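You operate a simulated robot arm through the tools that you are given. There is no shell and no other tool. Be economical: measure what you need, move in short steps, check, and stop when the job is done.

You run a simulated robot arm. Do the job below in one go: nothing can be reset, and whatever is moved stays where it is left.

TASK
Line the caddy, tip the strainer's scraps in and shut the lid.
Fine: white liner; put the small strainer back where it stood; no scraps on the top.
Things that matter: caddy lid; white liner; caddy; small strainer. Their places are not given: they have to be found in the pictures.

Only the result counts: the job must be done as asked and must still hold three seconds after the hand-in. Knocking over, shifting, dropping, spilling or breaking anything else fails it. A push-on lid holds only when it is set on centred and level and pressed home; a screw cap is set on level and turned clockwise until tight.

THE ROBOT
A 7-joint arm with a two-finger parallel gripper, fixed in place. Base frame: the origin is at the foot of the arm, x ahead of it, y to its left, z up; the work surface is at about z = 910. Readings come in mm, rad, newtons and seconds.
Its first joint turns from -2.897 to 2.897 rad. Payload 4.4 kg.
Tool frame: the origin (TCP) lies between the finger pads and is the grasp point; the fingertips stand 23 mm ahead of it; z points along the fingers, y is the line along which they close. Largest opening 94 mm; finger width 38, thickness 10; the body of the gripper, 54 by 96 mm, starts 39 mm behind the TCP.
Orientation is told as [roll, pitch, yaw] about the base's x, y, z axes, in that order, counted from this pose: with the fingers straight down and closing along the base's y, the tool's x points along the base's -x, its y along +y and its z along -z.

THE INTERFACE
- The arm moves only by the tool play_rows. Its argument "rows" is one flat list of numbers, 7 for each row, row after row: the shift along the base's x, y, z in cm, then the turn, a rotation vector about the base's x, y, z in rad, then the opening, from 0 (shut) to 1 (fully open). In form: [dx, dy, dz, rx, ry, rz, jaw, dx, dy, dz, rx, ry, rz, jaw, ...]. A call has 1 to 20 rows; each row is the pose to reach, as a shift and turn from the pose commanded when the call began. A row lasts 0.2 s, in which the tool goes at most 50 mm and 0.15 rad; a call with a longer step from one row to the next is refused whole, and so is a gripper value outside its range. Where a pose cannot be reached the arm comes as near as it can. A force on the tool above 40 N (or 10 N above the force at the start of the call, whichever is more), or a blocked arm, ends the call early, and 0.2 s more pass. The fingers move at their own pace (about 72 mm/s each) and stop on an object; they squeeze with about 33 N. The grip force told is the motor's: it shows also when the fingers shut on nothing. Time passes only in rows, and 0.2 s behind the last, so rows that repeat a pose let the fingers close. It gives the time, the measured TCP pose, the force on the tool (base axes), the opening and the grip force at its end, in the units of the frame above (readings bear some noise).
- Cameras (640 x 400 px; columns grow to the right, rows downward): "scene" is fixed at [216.7, -648.8, 1748.1]; the picture's right is [0.87, -0.50, 0.00], its down [-0.23, -0.39, -0.89] and it looks along [0.45, 0.77, -0.46] (base axes); focal length 318 px, centre (320, 200). "wrist" rides on the gripper at [-39, 0, -44] in the tool frame; the picture's right is [0.00, -1.00, 0.00], its down [0.97, 0.00, -0.24] and it looks along [0.24, 0.00, 0.97] (tool axes); focal length 218 px, centre (320, 200).
- capture(camera): a new picture of that camera. The clock stands still meanwhile.
- measure_at(camera, pixels): for up to 12 pixels [column, row] of the newest picture of that camera ("zoom" is the newest enlarged one), the place [x, y, z] in the base frame of the surface seen there, good to about 3 mm, but the place of the scene camera against the robot may be out by one fixed shift of up to 25 mm in any direction. The clock stands still meanwhile.
- close_up(camera, box): a new picture of the part [left, top, right, bottom] of that camera's present view, enlarged. The clock stands still meanwhile.
- close_job(): hands the job in; it is judged then, once.

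Work in short steps. Measure before you move; look again where a grasp or a placing could have gone wrong, and mend it. You have 80 turns and 46 pictures in all, those below and enlarged ones among them. Open the gripper and draw the arm clear of the work before you hand the job in, unless the task says otherwise; then end with one line.

The tools are called after "Request:" as name(argument=value, ...) on one line, values as JSON. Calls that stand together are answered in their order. play_rows: Moves the arm, as the interface text tells. Its arguments: {"type":"object","properties":{"rows":{"type":"array"}},"required":["rows"]} The other tools are called the same way: capture (camera) takes a picture; measure_at (camera, pixels) gives the place of the surface under pixels of a picture; close_up (camera, box) takes an enlarged picture of a part of a camera's view; close_job () hands the job in.

At the start:

```text
time_s: 0.0
tcp_pos: [693.3, 265.4, 1453.9]
orientation: [-0.001, 0.0, 0.001]
wrist_force: [0.4, 0.3, 0.1]
finger_gap: 94.0
grasp_force: 0.0
```

scene: 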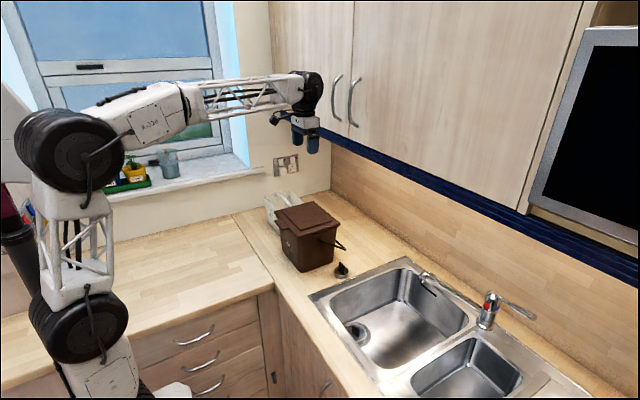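
wrist: 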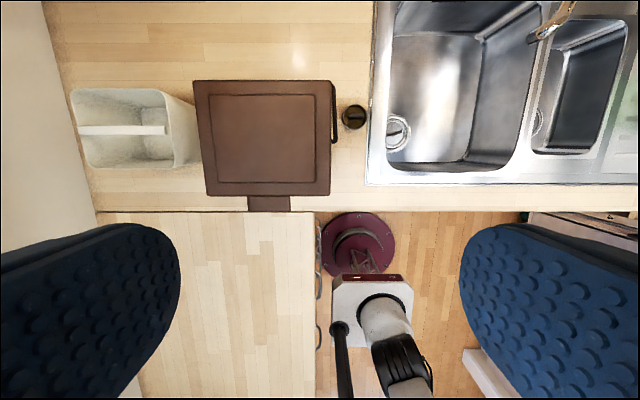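

The caddy is at about (308,235) in the scene, with a white thing behind it and a small dark thing at (341,270). I'll enlarge both views.

Request:
close_up(camera="scene", box=[240, 170, 400, 290])

Request:
close_up(camera="wrist", box=[60, 60, 420, 220])

Request:
measure_at(camera="wrist", pixels=[[196, 82], [332, 80], [329, 194], [207, 196], [265, 140], [354, 116], [75, 90], [163, 90], [172, 167], [120, 130], [334, 110], [268, 203]])

```text
3.33 times, centred on (320, 230) of scene
```

zoom: 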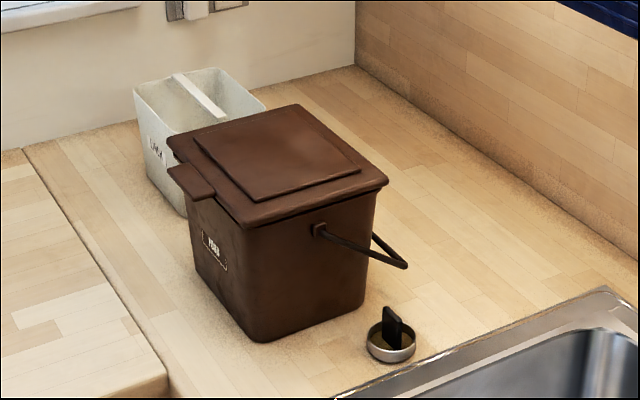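

```text
1.78 times, centred on (240, 140) of wrist
```

zoom: 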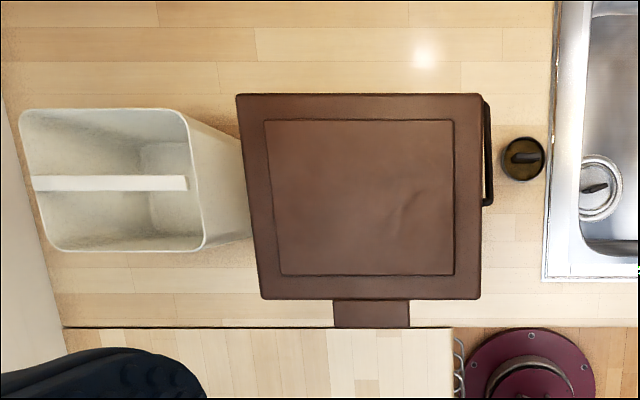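

```text
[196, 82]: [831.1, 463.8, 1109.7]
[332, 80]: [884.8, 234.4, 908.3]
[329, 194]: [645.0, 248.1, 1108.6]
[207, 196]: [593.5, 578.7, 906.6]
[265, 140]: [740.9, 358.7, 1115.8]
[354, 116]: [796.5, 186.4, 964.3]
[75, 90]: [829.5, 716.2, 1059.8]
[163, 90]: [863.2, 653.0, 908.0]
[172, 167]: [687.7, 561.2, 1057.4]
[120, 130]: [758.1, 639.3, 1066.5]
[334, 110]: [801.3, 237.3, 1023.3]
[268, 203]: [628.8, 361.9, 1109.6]
```

The liner is the open white pail with a crossbar and the strainer is the small cup with a black tab. I need to see how the lid is attached and what is in the strainer.

Request:
close_up(camera="scene", box=[270, 190, 350, 240])

Request:
close_up(camera="scene", box=[310, 225, 374, 265])

Request:
close_up(camera="scene", box=[321, 255, 361, 280])

Request:
close_up(camera="wrist", box=[320, 85, 400, 135])

```text
8.00 times, centred on (310, 215) of scene
```

zoom: 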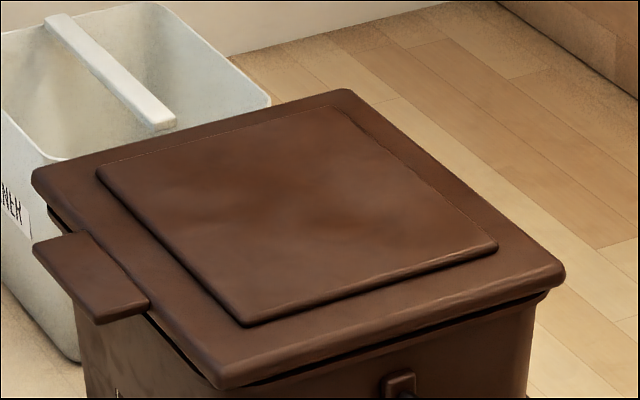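

```text
10.00 times, centred on (342, 245) of scene
```

zoom: 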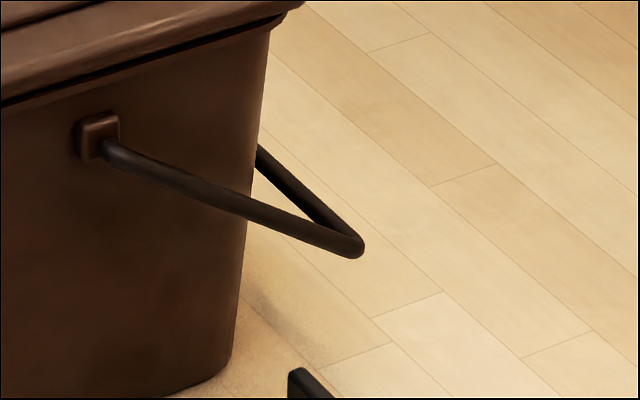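

```text
16.00 times, centred on (341, 268) of scene
```

zoom: 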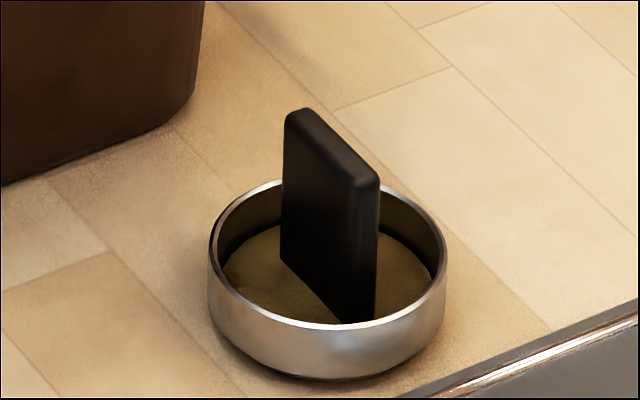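

```text
8.00 times, centred on (360, 110) of wrist
```

zoom: 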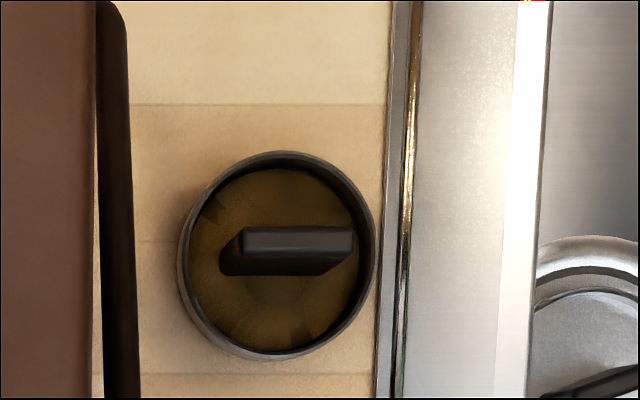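

Before touching the lid I need to know whether it is hinged at the +x side. I'll measure the wall and cupboard clearances first.

Request:
capture(camera="scene")

Request:
measure_at(camera="scene", pixels=[[400, 220], [420, 170], [340, 135], [420, 100], [330, 60], [390, 165], [308, 223], [276, 207], [338, 222], [301, 237], [344, 250], [341, 262]])

```text
37 pictures are left
```

scene: 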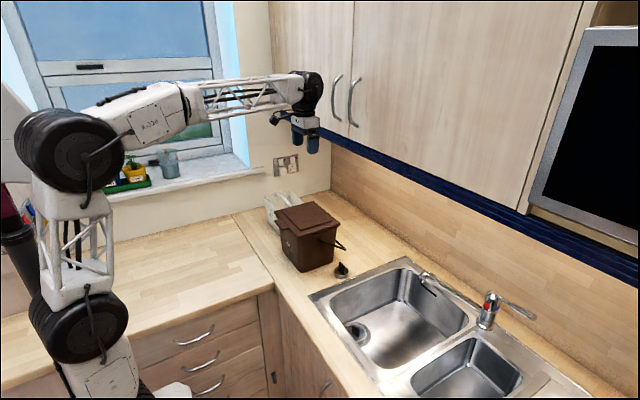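

```text
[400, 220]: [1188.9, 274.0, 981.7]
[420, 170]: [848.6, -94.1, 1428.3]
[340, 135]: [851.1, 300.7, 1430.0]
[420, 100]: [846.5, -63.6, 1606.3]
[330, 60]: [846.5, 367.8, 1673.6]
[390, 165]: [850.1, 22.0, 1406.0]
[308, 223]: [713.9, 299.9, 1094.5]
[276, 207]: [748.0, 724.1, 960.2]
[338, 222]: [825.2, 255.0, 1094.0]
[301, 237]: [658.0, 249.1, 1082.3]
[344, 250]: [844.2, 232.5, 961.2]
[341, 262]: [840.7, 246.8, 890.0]
```

The cupboard face is at x≈850 above z≈1400. I'll bring the camera to the -y side, tilted toward the caddy, to look at the lid's edge and rear.

Request:
play_rows(rows=[0.5, -3, -2.5, 0.125, 0, 0, 1, 1, -6, -5, 0.25, 0, 0, 1, 1.5, -9, -7.5, 0.375, 0, 0, 1, 2, -12, -10, 0.5, 0, 0, 1, 2.5, -15, -12.5, 0.625, 0, 0, 1, 3, -18, -15, 0.75, 0, 0, 1, 3.5, -21, -17.5, 0.875, 0, 0, 1, 4, -24, -20, 1.0, 0, 0, 1])

Request:
capture(camera="wrist")

```text
time_s: 1.8
tcp_pos: [732.9, 25.4, 1254.2]
orientation: [1.002, -0.002, -0.001]
wrist_force: [-0.9, 0.3, -0.6]
finger_gap: 94.0
grasp_force: 0.0
```

```text
36 pictures are left
```

wrist: 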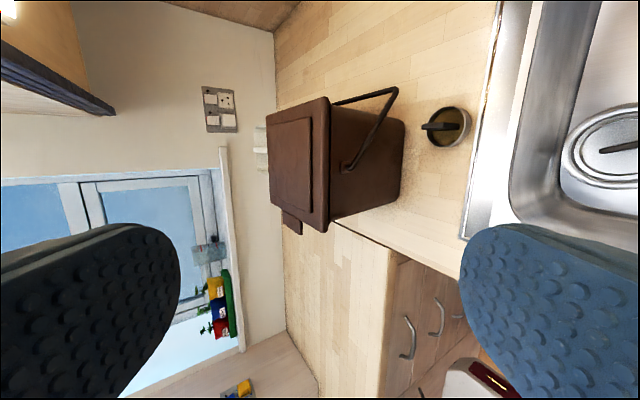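

Request:
close_up(camera="wrist", box=[250, 80, 410, 240])

Request:
close_up(camera="wrist", box=[300, 85, 348, 115])

Request:
measure_at(camera="wrist", pixels=[[420, 128], [430, 127], [458, 127], [444, 145], [444, 107], [428, 127], [285, 215], [300, 228], [322, 230], [326, 98], [397, 90], [346, 166]])

```text
2.50 times, centred on (330, 160) of wrist
```

zoom: 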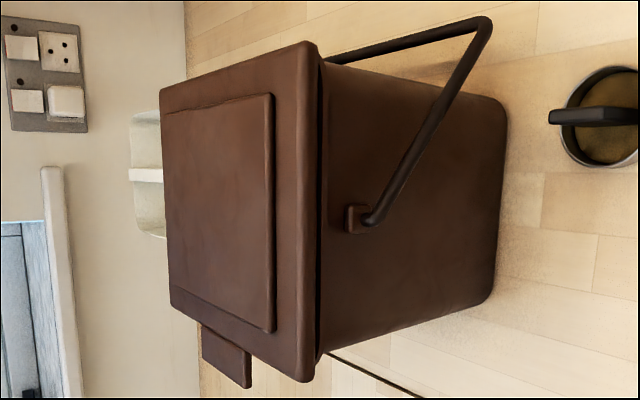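

```text
13.33 times, centred on (324, 100) of wrist
```

zoom: 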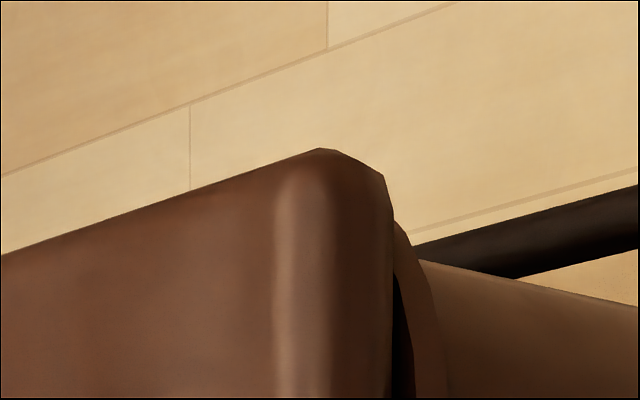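

```text
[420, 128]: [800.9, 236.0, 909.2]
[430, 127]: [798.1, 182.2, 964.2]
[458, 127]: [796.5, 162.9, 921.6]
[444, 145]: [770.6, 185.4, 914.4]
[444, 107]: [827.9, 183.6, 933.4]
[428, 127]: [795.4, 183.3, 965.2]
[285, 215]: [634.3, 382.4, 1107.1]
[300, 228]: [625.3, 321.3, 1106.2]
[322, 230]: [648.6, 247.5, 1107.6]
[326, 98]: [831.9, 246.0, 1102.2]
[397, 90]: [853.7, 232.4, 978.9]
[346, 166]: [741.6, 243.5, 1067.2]
```

No hinge is visible from the side; the lid has a front tab at x≈620–648, y≈322–388, z≈1108. I'll bring the gripper in front of the tab, pointing +x with the fingers closing vertically.

Request:
play_rows(rows=[-1.69, 2.76, 0.3, 0.0373, -0.0373, -0.127, 1, -3.38, 5.52, 0.3, 0.0745, -0.0745, -0.254, 1, -5.07, 8.27, 0.3, 0.1118, -0.1118, -0.381, 1, -6.77, 11.03, 0.3, 0.149, -0.149, -0.508, 1, -8.46, 13.79, 0.3, 0.1863, -0.1863, -0.635, 1, -10.15, 16.55, 0.3, 0.2235, -0.2235, -0.762, 1, -11.84, 19.3, 0.3, 0.2608, -0.2608, -0.889, 1, -13.53, 22.06, 0.3, 0.298, -0.298, -1.016, 1, -15.22, 24.82, 0.3, 0.3353, -0.3353, -1.143, 1, -16.92, 27.58, 0.3, 0.3725, -0.3725, -1.27, 1, -18.61, 30.33, 0.3, 0.4098, -0.4098, -1.397, 1, -20.3, 33.1, 0, 0.447, -0.447, -1.524, 1, -20.3, 33.1, -4, 0.447, -0.447, -1.524, 1, -20.3, 33.1, -8, 0.447, -0.447, -1.524, 1])

Request:
capture(camera="wrist")

```text
time_s: 3.9
tcp_pos: [652.0, 310.3, 1154.9]
orientation: [1.172, -0.087, -1.155]
wrist_force: [5.2, 19.9, 45.7]
finger_gap: 56.2
grasp_force: 0.1
out of reach, approached as far as the arm can: row 9
stopped in row 10: the force on the tool passed its limit (the readings are from after the stop); the commanded pose is now the measured one
```

```text
33 pictures are left
```

wrist: 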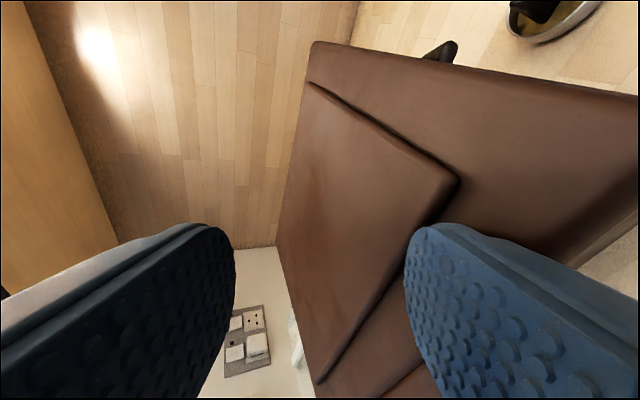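

The arm couldn't follow near row 9 and a finger touched the lid (45 N). I'll lift straight up at once and look for any shift.

Request:
play_rows(rows=[0, 0, 3, 0, 0, 0, 1, -1, 0, 7, 0, 0, 0, 1, -2, 0, 11, 0, 0, 0, 1, -3, -2, 14, 0, 0, 0, 1])

Request:
capture(camera="scene")

Request:
close_up(camera="scene", box=[240, 170, 400, 290])

```text
time_s: 4.9
tcp_pos: [624.5, 289.2, 1277.7]
orientation: [1.151, -0.09, -1.158]
wrist_force: [-0.4, -0.7, 0.0]
finger_gap: 94.3
grasp_force: 0.0
```

```text
32 pictures are left
```

scene: 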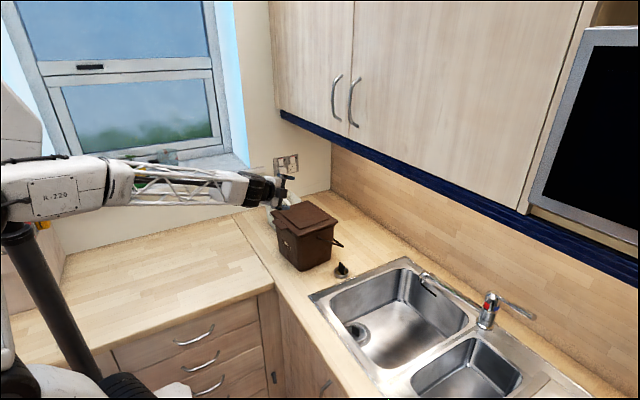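

```text
3.33 times, centred on (320, 230) of scene
```

zoom: 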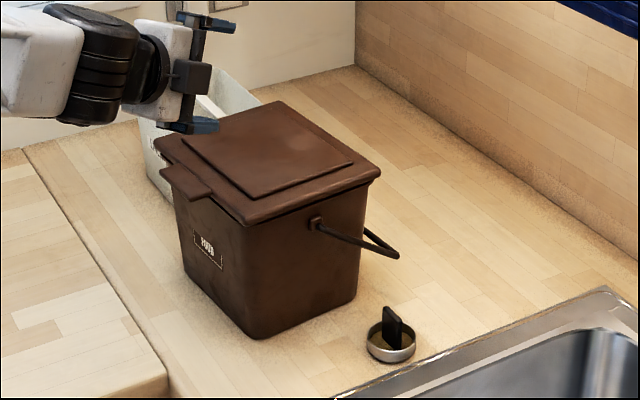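

The caddy only shifted a few millimetres (zoom corner (265,342)→(258,338)) and still stands level. I'll return the tool to vertical, above the tab, and instead grasp the tab by its sides.

Request:
play_rows(rows=[0, 0, 2, -0.08, 0.061, 0.081, 1, 0, 0, 4, -0.16, 0.122, 0.162, 1, 0, 0, 6, -0.24, 0.182, 0.242, 1, 0, 1, 8, -0.321, 0.243, 0.323, 1, 0, 2, 8, -0.401, 0.304, 0.404, 1, 0, 3, 8, -0.481, 0.365, 0.485, 1, 0, 4, 8, -0.561, 0.425, 0.566, 1, 0, 5, 8, -0.641, 0.486, 0.647, 1, 0, 6, 8, -0.722, 0.547, 0.728, 1, 0, 6.5, 8, -0.802, 0.608, 0.808, 1, 0, 6.5, 8, -0.882, 0.668, 0.889, 1, 0, 6.5, 8, -0.962, 0.729, 0.97, 1])

Request:
capture(camera="wrist")

```text
time_s: 7.5
tcp_pos: [623.2, 353.7, 1359.7]
orientation: [0.0, 0.001, 0.001]
wrist_force: [0.0, -0.6, 0.2]
finger_gap: 93.7
grasp_force: 0.1
out of reach, approached as far as the arm can: row 1, 2, 3
```

```text
30 pictures are left
```

wrist: 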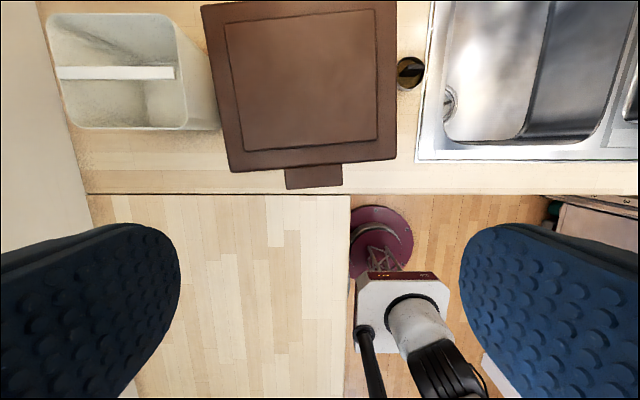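

The caddy is now yawed by a few degrees. I'll measure the tab at about (287–342,165–188), the lid corners, and the liner.

Request:
measure_at(camera="wrist", pixels=[[289, 186], [340, 182], [315, 178], [287, 171], [341, 167], [231, 168], [394, 155], [205, 8], [400, 6], [310, 90], [397, 72], [300, 140]])

Request:
close_up(camera="wrist", box=[220, 130, 412, 250])

```text
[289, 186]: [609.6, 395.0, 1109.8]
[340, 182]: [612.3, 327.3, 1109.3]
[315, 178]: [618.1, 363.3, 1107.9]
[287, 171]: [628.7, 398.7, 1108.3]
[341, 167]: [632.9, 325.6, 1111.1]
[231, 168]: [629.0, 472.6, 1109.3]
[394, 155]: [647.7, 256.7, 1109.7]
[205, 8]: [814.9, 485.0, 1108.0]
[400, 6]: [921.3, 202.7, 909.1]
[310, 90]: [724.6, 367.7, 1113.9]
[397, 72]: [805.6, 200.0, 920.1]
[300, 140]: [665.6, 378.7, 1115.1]
```

```text
3.33 times, centred on (316, 190) of wrist
```

zoom: 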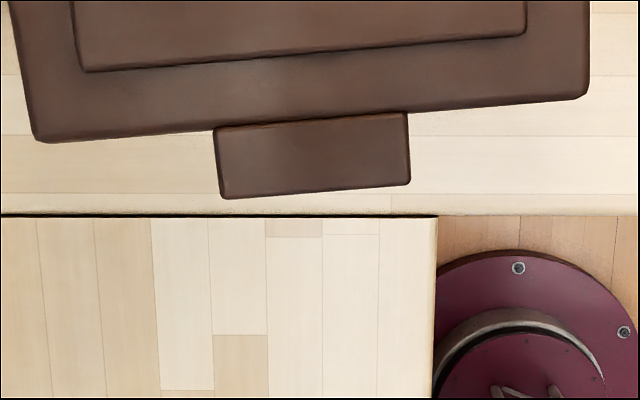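

The tab is centred near (614–620, 361), top z≈1109, yawed +0.086 rad. I'll descend vertically with the same yaw so that the fingers straddle the tab, leaving them open first.

Request:
play_rows(rows=[-0.9, 0.7, -4.5, 0, 0, 0.086, 1, -0.9, 0.7, -9, 0, 0, 0.086, 1, -0.9, 0.7, -13.5, 0, 0, 0.086, 1, -0.9, 0.7, -18, 0, 0, 0.086, 1, -0.9, 0.7, -21, 0, 0, 0.086, 1, -0.9, 0.7, -23.5, 0, 0, 0.086, 1, -0.9, 0.7, -25.6, 0, 0, 0.086, 1, -0.9, 0.7, -25.6, 0, 0, 0.086, 1])

Request:
capture(camera="wrist")

```text
time_s: 9.3
tcp_pos: [613.6, 360.3, 1103.8]
orientation: [0.002, 0.003, 0.088]
wrist_force: [0.5, -0.1, 0.5]
finger_gap: 93.8
grasp_force: 0.0
```

```text
28 pictures are left
```

wrist: 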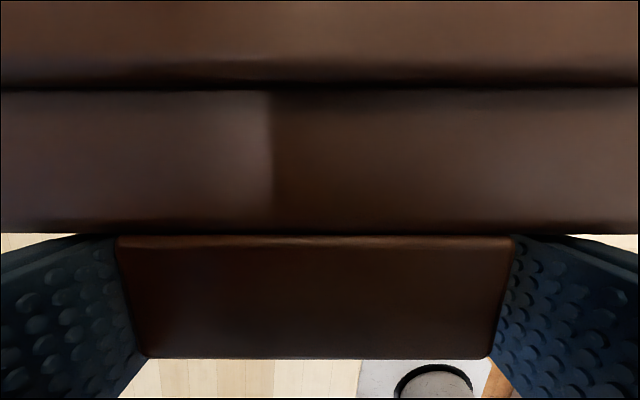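

The tab sits centred between the fingers. I'll close on it and lift about 12 mm to see whether the lid is loose or hinged.

Request:
play_rows(rows=[0, 0, 0, 0, 0, 0, 0.3, 0, 0, 0, 0, 0, 0, 0.3, 0, 0, 0, 0, 0, 0, 0.3, 0, 0, 0.4, 0, 0, 0, 0.3, 0, 0, 0.8, 0, 0, 0, 0.3, 0, 0, 1.2, 0, 0, 0, 0.3, 0, 0, 1.6, 0, 0, 0, 0.3, 0, 0, 2, 0, 0, 0, 0.3])

Request:
capture(camera="wrist")

Request:
close_up(camera="scene", box=[260, 170, 372, 280])

```text
time_s: 11.1
tcp_pos: [613.1, 360.8, 1124.4]
orientation: [0.004, 0.002, 0.087]
wrist_force: [0.0, 0.1, -3.9]
finger_gap: 79.5
grasp_force: 33.3
```

```text
27 pictures are left
```

wrist: 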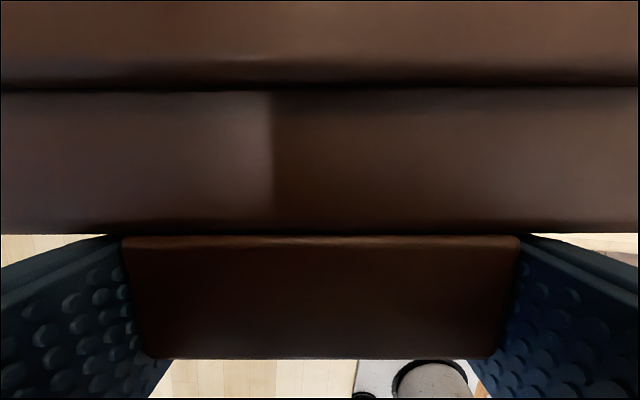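

```text
3.64 times, centred on (316, 225) of scene
```

zoom: 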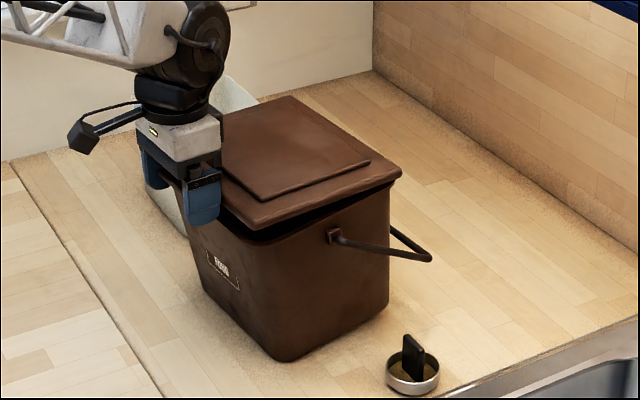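

The wrist view of the lid is unchanged after 20 mm, with 3.9 N of load, so it seems to be a loose lid held firmly. I'll lift further and check.

Request:
play_rows(rows=[0, 0, 1, 0, 0, 0, 0.3, 0, 0, 2, 0, 0, 0, 0.3, 0, 0, 3, 0, 0, 0, 0.3, 0, 0, 4, 0, 0, 0, 0.3])

Request:
close_up(camera="scene", box=[260, 170, 372, 280])

```text
time_s: 12.1
tcp_pos: [614.3, 360.4, 1166.0]
orientation: [0.002, 0.0, 0.087]
wrist_force: [0.6, 0.3, -2.8]
finger_gap: 79.4
grasp_force: 33.4
```

```text
3.64 times, centred on (316, 225) of scene
```

zoom: 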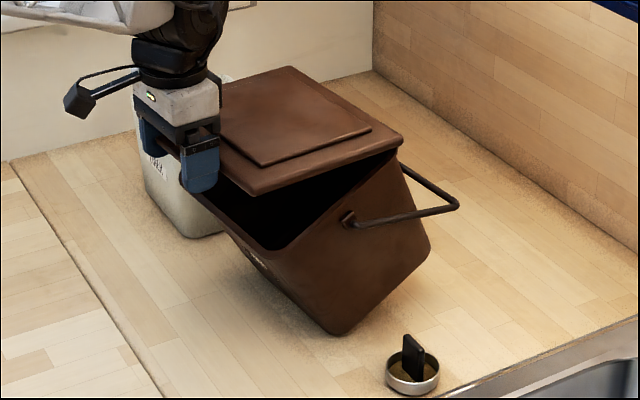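

The lid is hinged at the back: because my grip held it level, the caddy body tilted instead. I'll lower it straight back onto the counter.

Request:
play_rows(rows=[0, 0, -0.8, 0, 0, 0, 0.3, 0, 0, -1.6, 0, 0, 0, 0.3, 0, 0, -2.4, 0, 0, 0, 0.3, 0, 0, -3.2, 0, 0, 0, 0.3, 0, 0, -4, 0, 0, 0, 0.3, 0, 0, -4.6, 0, 0, 0, 0.3, 0, 0, -5.2, 0, 0, 0, 0.3, 0, 0, -5.7, 0, 0, 0, 0.3, 0, 0, -6.1, 0, 0, 0, 0.3])

Request:
close_up(camera="scene", box=[260, 170, 372, 280])

```text
time_s: 14.1
tcp_pos: [614.0, 362.4, 1104.1]
orientation: [0.002, 0.002, 0.086]
wrist_force: [2.9, -2.9, 6.4]
finger_gap: 79.8
grasp_force: 32.7
```

```text
3.64 times, centred on (316, 225) of scene
```

zoom: 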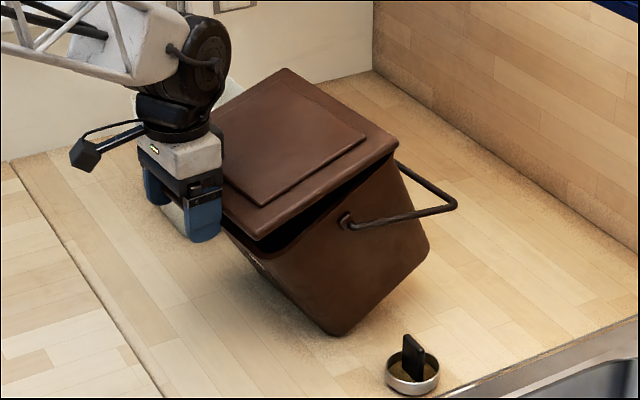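

The caddy is now leaning on its front-bottom edge, held up by the lid in my grip. I'll measure its pose before righting it.

Request:
measure_at(camera="zoom", pixels=[[338, 332], [427, 255], [398, 150], [262, 236], [285, 78], [240, 262], [262, 204], [352, 220], [450, 207], [280, 300], [400, 300], [390, 190]])

Request:
capture(camera="wrist")

```text
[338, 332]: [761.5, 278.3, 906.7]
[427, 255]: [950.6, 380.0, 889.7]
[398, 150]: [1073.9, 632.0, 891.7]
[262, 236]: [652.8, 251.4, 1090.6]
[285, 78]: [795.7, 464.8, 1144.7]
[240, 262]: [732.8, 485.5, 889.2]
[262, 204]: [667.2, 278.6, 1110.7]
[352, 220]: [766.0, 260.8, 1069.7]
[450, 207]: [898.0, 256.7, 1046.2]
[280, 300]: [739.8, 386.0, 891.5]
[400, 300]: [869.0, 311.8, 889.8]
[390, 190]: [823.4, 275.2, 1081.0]
```

```text
23 pictures are left
```

wrist: 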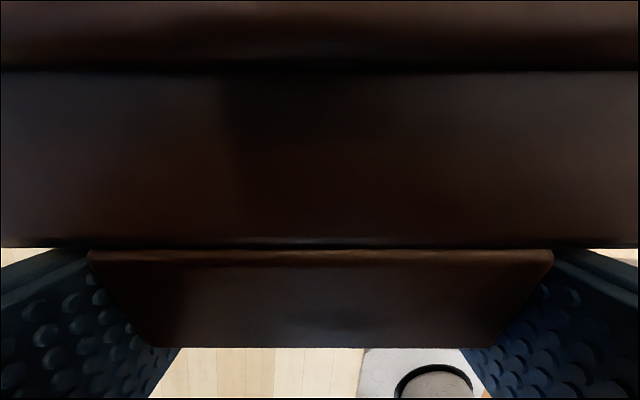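

Body leans ~26° forward about its front-bottom edge (scene x≈750), with its weight behind that edge, so easing the tab toward +x at constant height lets it settle back upright. I'll do the first 6 cm.

Request:
play_rows(rows=[0.6, 0, 0, 0, 0, 0, 0.3, 1.2, 0, 0, 0, 0, 0, 0.3, 1.8, 0, 0, 0, 0, 0, 0.3, 2.4, 0, 0, 0, 0, 0, 0.3, 3, 0, 0, 0, 0, 0, 0.3, 3.6, 0, 0, 0, 0, 0, 0.3, 4.2, 0, 0, 0, 0, 0, 0.3, 4.8, 0, 0, 0, 0, 0, 0.3, 5.4, 0, 0, 0, 0, 0, 0.3, 6, 0, 0, 0, 0, 0, 0.3])

Request:
close_up(camera="scene", box=[260, 170, 372, 280])

```text
time_s: 16.3
tcp_pos: [674.1, 361.2, 1103.6]
orientation: [0.0, 0.003, 0.085]
wrist_force: [-0.5, -0.5, -5.3]
finger_gap: 79.7
grasp_force: 32.8
```

```text
3.64 times, centred on (316, 225) of scene
```

zoom: 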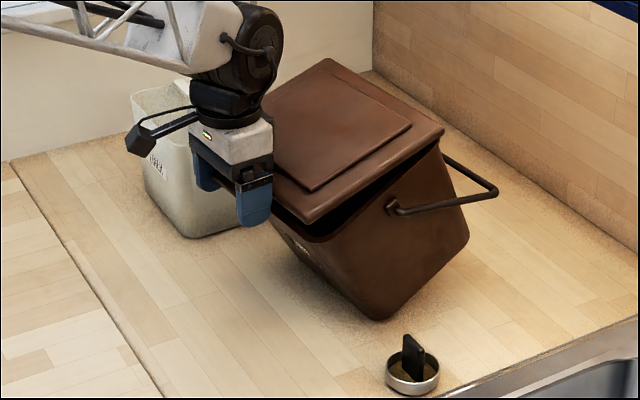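

Moving +x only dragged it, since the body hangs from the hinge. The lid's back must come down about 45 mm, so I'll pitch the hand +0.22 rad while still moving +x, so that edge friction helps right the body.

Request:
play_rows(rows=[0.5, 0, 0, 0, 0.028, 0, 0.3, 1, 0, 0, 0, 0.055, 0, 0.3, 1.5, 0, 0, 0, 0.083, 0, 0.3, 2, 0, 0, 0, 0.11, 0, 0.3, 2.5, 0, 0, 0, 0.138, 0, 0.3, 3, 0, 0, 0, 0.165, 0, 0.3, 3.5, 0, 0, 0, 0.193, 0, 0.3, 4, 0, 0, 0, 0.22, 0, 0.3])

Request:
close_up(camera="scene", box=[260, 150, 392, 280])

```text
time_s: 18.1
tcp_pos: [713.5, 361.2, 1102.3]
orientation: [0.019, 0.222, 0.09]
wrist_force: [-0.4, 0.3, -2.5]
finger_gap: 79.5
grasp_force: 33.0
```

```text
3.08 times, centred on (326, 215) of scene
```

zoom: 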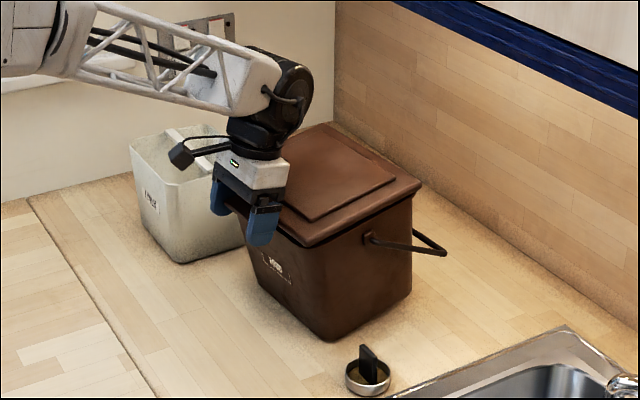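

It worked: the caddy is almost upright with the lid nearly shut. I'll pitch and lower slightly to seat it fully.

Request:
play_rows(rows=[0.4, 0, -0.1, 0, 0.03, 0, 0.3, 0.6, 0, -0.2, 0, 0.06, 0, 0.3, 0.6, 0, -0.2, 0, 0.06, 0, 0.3])

Request:
close_up(camera="scene", box=[280, 180, 376, 276])

```text
time_s: 18.9
tcp_pos: [720.1, 359.9, 1101.9]
orientation: [0.027, 0.281, 0.091]
wrist_force: [1.6, -0.7, -1.2]
finger_gap: 79.8
grasp_force: 32.9
```

```text
4.17 times, centred on (328, 228) of scene
```

zoom: 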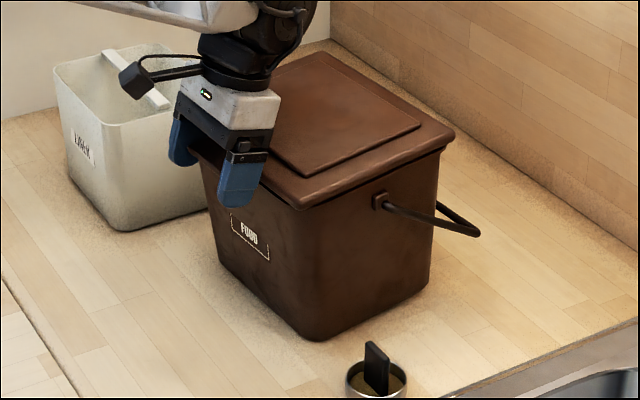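

The caddy stands upright with the lid shut, though about 9 cm further +x. I'll release the tab, lift clear and tilt the hand back for a measuring view.

Request:
play_rows(rows=[0, 0, 0, 0, 0, 0, 1, 0, 0, 0, 0, 0, 0, 1, 0, 0, 2, 0, -0.1, 0, 1, -1, 0, 5, 0, -0.2, -0.03, 1, -3, 0, 9, 0, -0.3, -0.06, 1, -5, 0, 13, 0, -0.4, -0.09, 1, -7, 0, 17, 0, -0.5, -0.09, 1, -9, 0, 19, 0, -0.6, -0.09, 1])

Request:
capture(camera="wrist")

```text
time_s: 20.7
tcp_pos: [630.4, 361.7, 1290.0]
orientation: [-0.001, -0.319, -0.003]
wrist_force: [0.6, 0.8, -0.2]
finger_gap: 94.1
grasp_force: 0.1
```

```text
19 pictures are left
```

wrist: 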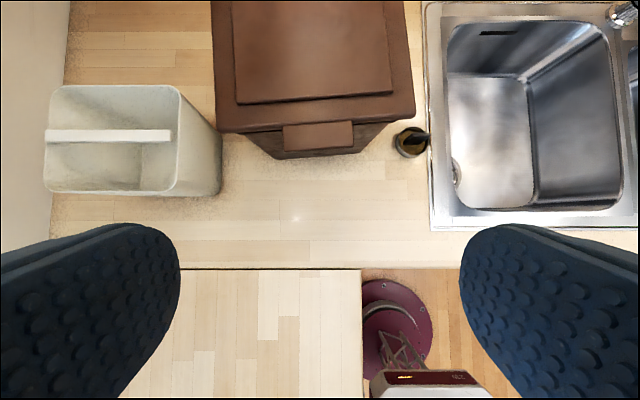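

I'll measure the caddy front, tab, liner and strainer from this view.

Request:
measure_at(camera="wrist", pixels=[[285, 147], [352, 143], [284, 128], [351, 123], [218, 130], [413, 116], [300, 150], [315, 155], [281, 157], [357, 150], [110, 136], [165, 136]])

Request:
measure_at(camera="wrist", pixels=[[52, 136], [75, 86], [178, 86], [175, 192], [48, 186], [412, 140], [412, 128], [426, 134], [418, 135], [390, 20], [225, 10], [218, 190]])

```text
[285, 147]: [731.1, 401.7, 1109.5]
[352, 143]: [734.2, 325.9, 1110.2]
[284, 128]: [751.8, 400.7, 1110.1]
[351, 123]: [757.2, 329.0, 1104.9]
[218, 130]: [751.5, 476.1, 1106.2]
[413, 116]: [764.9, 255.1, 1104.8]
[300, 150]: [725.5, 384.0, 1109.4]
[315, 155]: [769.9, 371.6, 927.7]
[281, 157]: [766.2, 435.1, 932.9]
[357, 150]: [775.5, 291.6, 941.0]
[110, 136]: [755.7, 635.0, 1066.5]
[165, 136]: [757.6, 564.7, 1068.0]
```

```text
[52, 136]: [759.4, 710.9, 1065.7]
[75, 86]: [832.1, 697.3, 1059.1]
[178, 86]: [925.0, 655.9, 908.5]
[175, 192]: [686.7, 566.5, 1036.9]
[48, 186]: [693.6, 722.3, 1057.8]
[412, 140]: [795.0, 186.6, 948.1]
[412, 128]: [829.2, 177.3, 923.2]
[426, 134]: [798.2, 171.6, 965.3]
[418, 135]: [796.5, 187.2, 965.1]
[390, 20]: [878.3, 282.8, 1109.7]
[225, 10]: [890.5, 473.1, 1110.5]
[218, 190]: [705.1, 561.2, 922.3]
```

Lid front edge x≈752–765, tab x≈728–752, y≈326–401; liner and strainer are unmoved. I'll close the jaw, pitch the fingers forward and go below the tab, so I can push the lid open from beneath without locking it.

Request:
play_rows(rows=[0, 0, -4, 0, -0.12, 0, 0, -1, 0, -8, 0, -0.24, 0, 0, -1, 0, -12, 0, -0.36, 0, 0, -1, 0, -16, 0, -0.48, 0, 0, -1, 0, -20, 0, -0.58, 0, 0, -1, 0.2, -22, 0, -0.58, 0, 0, 2, 0.2, -22, 0, -0.58, 0, 0, 4.5, 0.2, -22, 0, -0.58, 0, 0, 6.5, 0.2, -22, 0, -0.58, 0, 0, 8, 0.2, -22, 0, -0.58, 0, 0])

Request:
capture(camera="wrist")

```text
time_s: 22.9
tcp_pos: [710.6, 363.2, 1071.9]
orientation: [0.003, -0.899, -0.004]
wrist_force: [-0.3, -0.1, 1.3]
finger_gap: 0.2
grasp_force: 33.3
```

```text
18 pictures are left
```

wrist: 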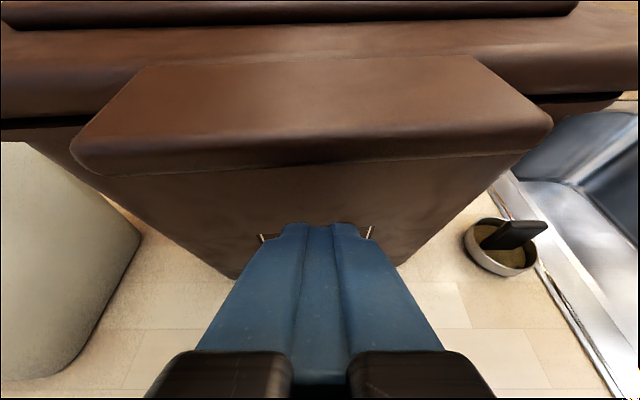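

The fingertips are under the tab, as the wrist view shows. I'll raise them along the hinge arc to open the lid about 0.5 rad.

Request:
play_rows(rows=[0, 0, 1.3, 0, 0, 0, 0, 0, 0, 2.5, 0, 0, 0, 0, 0.05, 0, 3.5, 0, 0, 0, 0, 0.05, 0, 4.5, 0, 0, 0, 0, 0.2, 0, 5.5, 0, 0, 0, 0, 0.35, 0, 6.5, 0, 0, 0, 0, 0.6, 0, 7.5, 0, 0, 0, 0, 0.8, 0, 8.4, 0, 0, 0, 0, 1.5, 0, 10.3, 0, 0, 0, 0, 2.4, 0, 12.1, 0, 0, 0, 0])

Request:
close_up(camera="scene", box=[260, 150, 392, 280])

```text
time_s: 25.1
tcp_pos: [733.4, 362.7, 1192.1]
orientation: [0.002, -0.898, -0.004]
wrist_force: [-0.2, 0.0, -0.1]
finger_gap: 0.2
grasp_force: 32.9
```

```text
3.08 times, centred on (326, 215) of scene
```

zoom: 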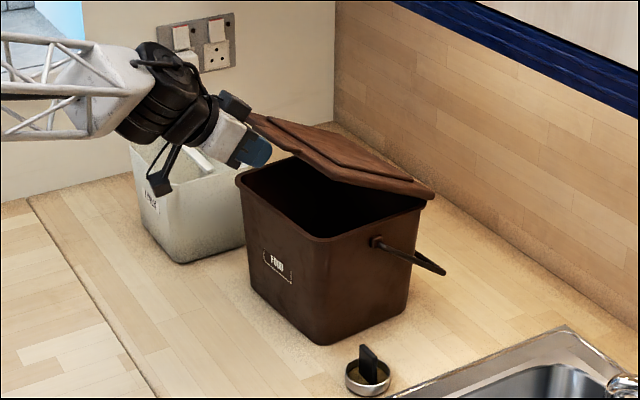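

The lid opens cleanly and the caddy stays put. I'll continue the arc to about 1.3 rad.

Request:
play_rows(rows=[1.2, 0, 1.7, 0, 0, 0, 0, 2.5, 0, 3.2, 0, 0, 0, 0, 4.2, 0, 4.4, 0, 0, 0, 0, 5.9, 0, 5.4, 0, 0, 0, 0, 7.6, 0, 6.3, 0, 0, 0, 0, 9.3, 0, 7, 0, 0, 0, 0, 11.1, 0, 7.3, 0, 0, 0, 0, 13, 0, 7.4, 0, 0, 0, 0])

Request:
close_up(camera="scene", box=[260, 150, 392, 280])

```text
time_s: 26.9
tcp_pos: [863.0, 363.7, 1267.1]
orientation: [0.004, -0.899, -0.004]
wrist_force: [-1.7, 1.6, 2.8]
finger_gap: 0.0
grasp_force: 33.5
```

```text
3.08 times, centred on (326, 215) of scene
```

zoom: 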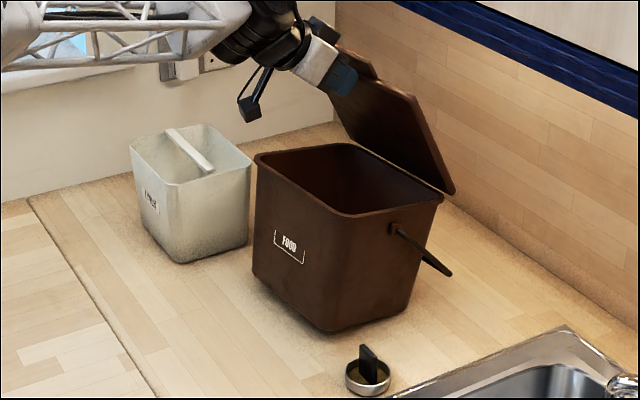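

The lid is nearly vertical and the caddy crept slightly +x. I'll draw back and look from the wrist to see whether the lid stays and where the rim is.

Request:
play_rows(rows=[-4, 0, 0.5, 0, 0, 0, 0, -8, 0, 1, 0, 0.1, 0, 0, -12, 0, 2, 0, 0.2, 0, 0.5, -16, 0, 2, 0, 0.3, 0, 1, -20, 0, 2, 0, 0.4, 0, 1, -22, 0, 2, 0, 0.5, 0, 1, -22, 0, 2, 0, 0.6, 0, 1])

Request:
capture(camera="wrist")

```text
time_s: 28.5
tcp_pos: [643.0, 364.3, 1287.1]
orientation: [0.002, -0.297, -0.004]
wrist_force: [0.1, 0.6, -0.6]
finger_gap: 93.8
grasp_force: 0.0
```

```text
15 pictures are left
```

wrist: 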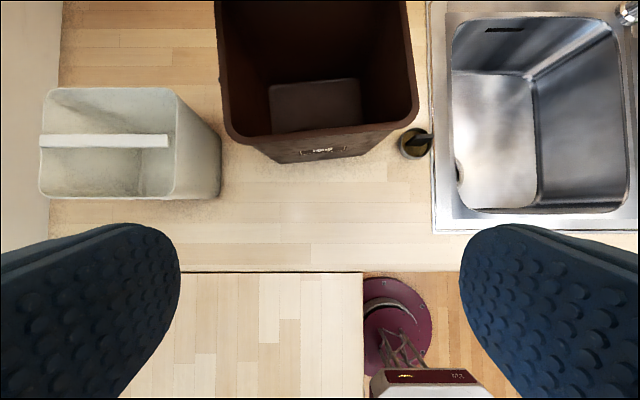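

The lid stays open. I'll measure the rim and the caddy interior.

Request:
measure_at(camera="wrist", pixels=[[230, 140], [320, 132], [320, 128], [413, 119], [415, 90], [221, 100], [320, 110], [300, 100], [406, 60], [228, 60], [340, 90], [323, 158]])

```text
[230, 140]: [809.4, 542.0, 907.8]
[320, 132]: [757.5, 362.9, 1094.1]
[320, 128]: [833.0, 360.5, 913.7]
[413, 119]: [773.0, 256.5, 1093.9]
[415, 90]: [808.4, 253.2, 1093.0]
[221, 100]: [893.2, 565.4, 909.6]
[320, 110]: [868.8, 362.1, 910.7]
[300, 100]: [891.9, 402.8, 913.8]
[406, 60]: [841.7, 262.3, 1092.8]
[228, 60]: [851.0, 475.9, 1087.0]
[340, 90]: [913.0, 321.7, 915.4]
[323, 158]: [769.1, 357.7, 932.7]
```

Rim top is z≈1094, with the front wall at x≈757, y≈363. To bring the caddy back from under the cupboard I'll grip the front wall and slide it. First I level the tool.

Request:
play_rows(rows=[0, 0, 0, 0, 0.1, 0, 1, 0, 0, 0, 0, 0.2, 0, 1, 0, 0, 0, 0, 0.297, 0, 1])

Request:
play_rows(rows=[1, 0, 0, 0, 0, -0.15, 1, 2, 0, 0, 0, 0, -0.3, 1, 3, 0, 0, 0, 0, -0.45, 1, 4, 0, 0, 0, 0, -0.6, 1, 5, 0, 0, 0, 0, -0.75, 1, 6, 0, 0, 0, 0, -0.9, 1, 7, 0, 0, 0, 0, -1.05, 1, 8, 0, 0, 0, 0, -1.2, 1, 9, 0, 0, 0, 0, -1.35, 1, 10, 0, 0, 0, 0, -1.5, 1, 11.5, 0, 0, 0, 0, -1.5, 1])

```text
time_s: 29.3
tcp_pos: [644.7, 363.4, 1285.5]
orientation: [0.001, 0.001, -0.001]
wrist_force: [-0.1, 0.8, 0.1]
finger_gap: 93.9
grasp_force: 0.0
```

```text
time_s: 31.7
tcp_pos: [758.1, 363.0, 1286.1]
orientation: [0.0, -0.001, -1.502]
wrist_force: [0.3, -0.1, 1.0]
finger_gap: 93.9
grasp_force: 0.0
```

The yaw was reached without limits. I'll descend to straddle the front wall, still open.

Request:
play_rows(rows=[0.3, 0, -4.5, 0, 0, 0, 1, 0.3, 0, -9, 0, 0, 0, 1, 0.3, 0, -13.5, 0, 0, 0, 1, 0.3, 0, -16.5, 0, 0, 0, 1, 0.3, 0, -18.5, 0, 0, 0, 1, 0.3, 0, -20, 0, 0, 0, 1, 0.3, 0, -20, 0, 0, 0, 0, 0.3, 0, -20, 0, 0, 0, 0, 0.3, 0, -20, 0, 0, 0, 0, 0.3, 0, -20, 0, 0, 0, 0])

Request:
close_up(camera="scene", box=[260, 150, 392, 280])

```text
time_s: 33.9
tcp_pos: [760.2, 364.0, 1087.5]
orientation: [0.002, 0.0, -1.504]
wrist_force: [1.5, -0.9, 2.5]
finger_gap: 4.3
grasp_force: 32.8
```

```text
3.08 times, centred on (326, 215) of scene
```

zoom: 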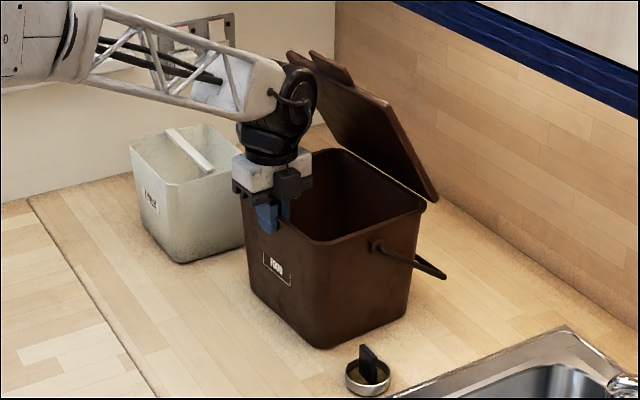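

Firm grip on the 4 mm wall. I'll slide the caddy back 10 cm with the nose lightly unloaded.

Request:
play_rows(rows=[0, 0, 0.2, 0, 0, 0, 0, -1, -0.1, 0.2, 0, 0, -0.005, 0, -2, -0.1, 0.2, 0, 0, -0.01, 0, -3, -0.2, 0.2, 0, 0, -0.016, 0, -4, -0.3, 0.2, 0, 0, -0.022, 0, -5, -0.4, 0.2, 0, 0, -0.028, 0, -6, -0.4, 0.2, 0, 0, -0.033, 0, -7, -0.5, 0.2, 0, 0, -0.039, 0, -8, -0.6, 0.2, 0, 0, -0.045, 0, -9, -0.7, 0.2, 0, 0, -0.05, 0, -10, -0.7, 0.2, 0, 0, -0.055, 0, -10, -0.7, 0, 0, 0, -0.055, 0])

Request:
close_up(camera="scene", box=[260, 150, 392, 280])

```text
time_s: 36.5
tcp_pos: [660.4, 355.1, 1086.1]
orientation: [0.0, -0.002, -1.557]
wrist_force: [-5.1, 1.2, 8.8]
finger_gap: 4.3
grasp_force: 32.4
```

```text
3.08 times, centred on (326, 215) of scene
```

zoom: 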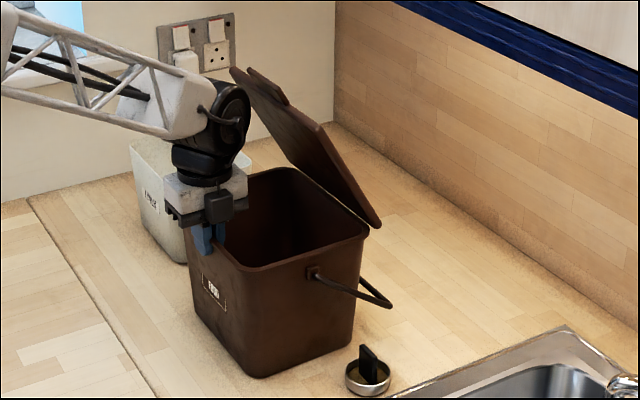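

The caddy is back in place with the lid up. I'll measure how far the lid is open.

Request:
measure_at(camera="zoom", pixels=[[375, 222], [322, 128], [250, 75], [270, 100], [310, 140], [350, 190], [245, 264], [363, 236], [290, 170], [190, 215], [325, 200], [285, 320]])

```text
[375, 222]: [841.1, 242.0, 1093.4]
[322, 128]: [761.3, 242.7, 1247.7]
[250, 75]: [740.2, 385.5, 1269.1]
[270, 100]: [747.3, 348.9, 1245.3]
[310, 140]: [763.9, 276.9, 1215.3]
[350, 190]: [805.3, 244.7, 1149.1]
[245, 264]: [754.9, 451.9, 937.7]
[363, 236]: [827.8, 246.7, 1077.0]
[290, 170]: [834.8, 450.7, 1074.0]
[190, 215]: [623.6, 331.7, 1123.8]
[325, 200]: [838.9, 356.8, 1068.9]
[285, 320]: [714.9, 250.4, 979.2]
```

The lid is only 63° open, with a stiff hinge, so it needs pushing past vertical. I'll release the wall, rise clear and undo the yaw.

Request:
play_rows(rows=[0, 0, 0, 0, 0, 0, 1, 0, 0, 0, 0, 0, 0, 1, 0, 0, 2.5, 0, 0, 0, 1, 0, 0, 6, 0, 0, 0, 1, -2, 0, 10, 0, 0, 0, 1, -5, 0, 14, 0, 0, 0.13, 1, -6, 0, 16, 0, 0, 0.26, 1, -6, 0, 16, 0, 0, 0.4, 1, -6, 0, 16, 0, 0, 0.54, 1, -6, 0, 16, 0, 0, 0.68, 1, -6, 0, 16, 0, 0, 0.82, 1, -6, 0, 16, 0, 0, 0.96, 1, -6, 0, 16, 0, 0, 1.1, 1, -6, 0, 16, 0, 0, 1.24, 1, -6, 0, 16, 0, 0, 1.38, 0.5, -6, 0, 16, 0, 0, 1.5, 0, -6, 0, 16, 0, 0, 1.557, 0])

Request:
play_rows(rows=[0, 0, 0, 0, -0.14, 0, 0, 0, 0, 0, 0, -0.28, 0, 0, 0, 0, 0, 0, -0.42, 0, 0, 1, 0, 0, 0, -0.56, 0, 0, 3, 0, 0, 0, -0.7, 0, 0, 5, 0, 0, 0, -0.8, 0, 0, 7, 0, 0, 0, -0.9, 0, 0, 9, 0, 0, 0, -0.9, 0, 0])

```text
time_s: 40.1
tcp_pos: [602.3, 355.9, 1245.6]
orientation: [0.0, -0.003, 0.001]
wrist_force: [0.4, -0.2, -0.7]
finger_gap: 0.0
grasp_force: 19.6
```

```text
time_s: 41.9
tcp_pos: [692.7, 356.2, 1246.8]
orientation: [0.0, -0.903, 0.001]
wrist_force: [0.0, -0.6, 0.0]
finger_gap: 0.0
grasp_force: 32.9
```

In position in front of the lid's underside. I'll push slowly past vertical.

Request:
play_rows(rows=[2, 0, 0, 0, 0, 0, 0, 3.2, 0, 0.3, 0, 0, 0, 0, 4.4, 0, 0.7, 0, 0, 0, 0, 5.6, 0, 1.0, 0, 0, 0, 0, 6.8, 0, 1.3, 0, 0, 0, 0, 8, 0, 1.5, 0, 0, 0, 0, 9.2, 0, 1.6, 0, 0, 0, 0, 10.4, 0, 1.7, 0, 0, 0, 0, 11.6, 0, 1.7, 0, 0, 0, 0, 12.8, 0, 1.6, 0, 0, 0, 0, 14, 0, 1.5, 0, 0, 0, 0, 15, 0, 1.4, 0, 0, 0, 0])

Request:
close_up(camera="scene", box=[260, 150, 392, 280])

```text
time_s: 44.5
tcp_pos: [842.1, 354.7, 1260.5]
orientation: [-0.002, -0.901, 0.0]
wrist_force: [-0.3, 0.1, 0.6]
finger_gap: 0.0
grasp_force: 33.1
```

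```text
3.08 times, centred on (326, 215) of scene
```

zoom: 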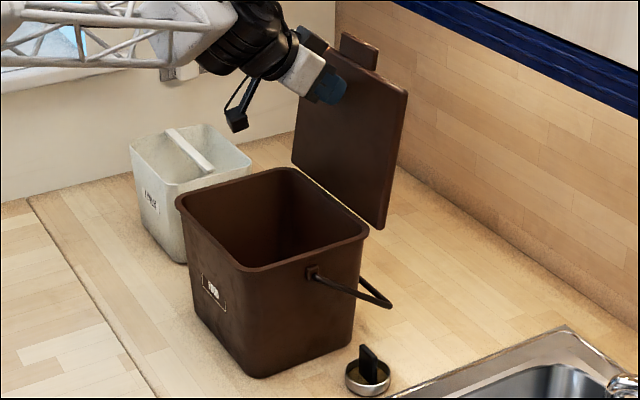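

The lid now stands about 10° past vertical and the caddy stayed put. I'll retreat, level the hand and go toward the liner.

Request:
play_rows(rows=[-4, 0, 1, 0, 0, 0, 0, -8, 0, 2, 0, 0.13, 0, 0, -12, 0, 3, 0, 0.26, 0, 0.5, -15, 0, 4, 0, 0.39, 0, 1, -18, 2, 5, 0, 0.52, 0, 1, -18, 5, 5, 0, 0.65, 0, 1, -18, 8, 5, 0, 0.78, 0, 1, -18, 11, 5, 0, 0.9, 0, 1])

Request:
play_rows(rows=[0.5, 1, -0.5, 0, 0, 0.14, 1, 1, 2, -1, 0, 0, 0.28, 1, 2, 4, -2, 0, 0, 0.42, 1, 3, 6, -3, 0, 0, 0.56, 1, 4, 8, -4, 0, 0, 0.7, 1, 5, 10, -5, 0, 0, 0.84, 1, 6, 12, -6, 0, 0, 0.98, 1, 7, 13, -7, 0, 0, 1.12, 1, 8, 14, -8, 0, 0, 1.26, 1, 9, 14.5, -9, 0, 0, 1.4, 1, 9.5, 15, -10, 0, 0, 1.54, 1, 9.5, 15, -12, 0, 0, 1.57, 1])

Request:
capture(camera="wrist")

```text
time_s: 46.3
tcp_pos: [661.5, 464.8, 1311.8]
orientation: [0.002, -0.002, -0.001]
wrist_force: [-0.2, -1.1, 0.7]
finger_gap: 93.8
grasp_force: 0.1
```

```text
time_s: 48.9
tcp_pos: [755.6, 617.0, 1191.1]
orientation: [0.0, -0.001, 1.571]
wrist_force: [-0.6, 0.0, 0.1]
finger_gap: 94.3
grasp_force: 0.0
```

```text
11 pictures are left
```

wrist: 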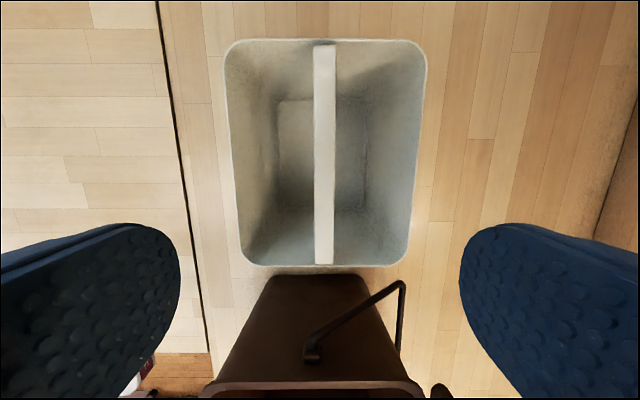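

Good view of the liner bar at column ~324. I'll measure the bar, rim and base.

Request:
measure_at(camera="wrist", pixels=[[324, 50], [324, 150], [324, 255], [315, 150], [334, 150], [227, 100], [423, 100], [325, 42], [232, 200], [278, 150], [368, 150], [295, 210]])

Request:
measure_at(camera="wrist", pixels=[[295, 100], [240, 260], [405, 262], [210, 386], [415, 386], [320, 384], [275, 290], [370, 285]])

```text
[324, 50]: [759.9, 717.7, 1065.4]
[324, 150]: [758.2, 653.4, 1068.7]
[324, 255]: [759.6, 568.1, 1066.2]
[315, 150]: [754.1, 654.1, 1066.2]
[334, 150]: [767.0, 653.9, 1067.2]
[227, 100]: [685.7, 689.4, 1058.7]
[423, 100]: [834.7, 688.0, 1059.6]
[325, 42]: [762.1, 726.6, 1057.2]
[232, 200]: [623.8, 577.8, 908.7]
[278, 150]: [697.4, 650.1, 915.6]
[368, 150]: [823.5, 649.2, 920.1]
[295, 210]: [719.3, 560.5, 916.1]
```

```text
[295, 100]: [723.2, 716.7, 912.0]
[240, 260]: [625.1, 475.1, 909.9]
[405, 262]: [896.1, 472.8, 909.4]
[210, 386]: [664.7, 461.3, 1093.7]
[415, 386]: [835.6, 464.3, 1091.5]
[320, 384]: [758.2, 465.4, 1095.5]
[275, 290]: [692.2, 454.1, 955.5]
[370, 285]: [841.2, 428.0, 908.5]
```

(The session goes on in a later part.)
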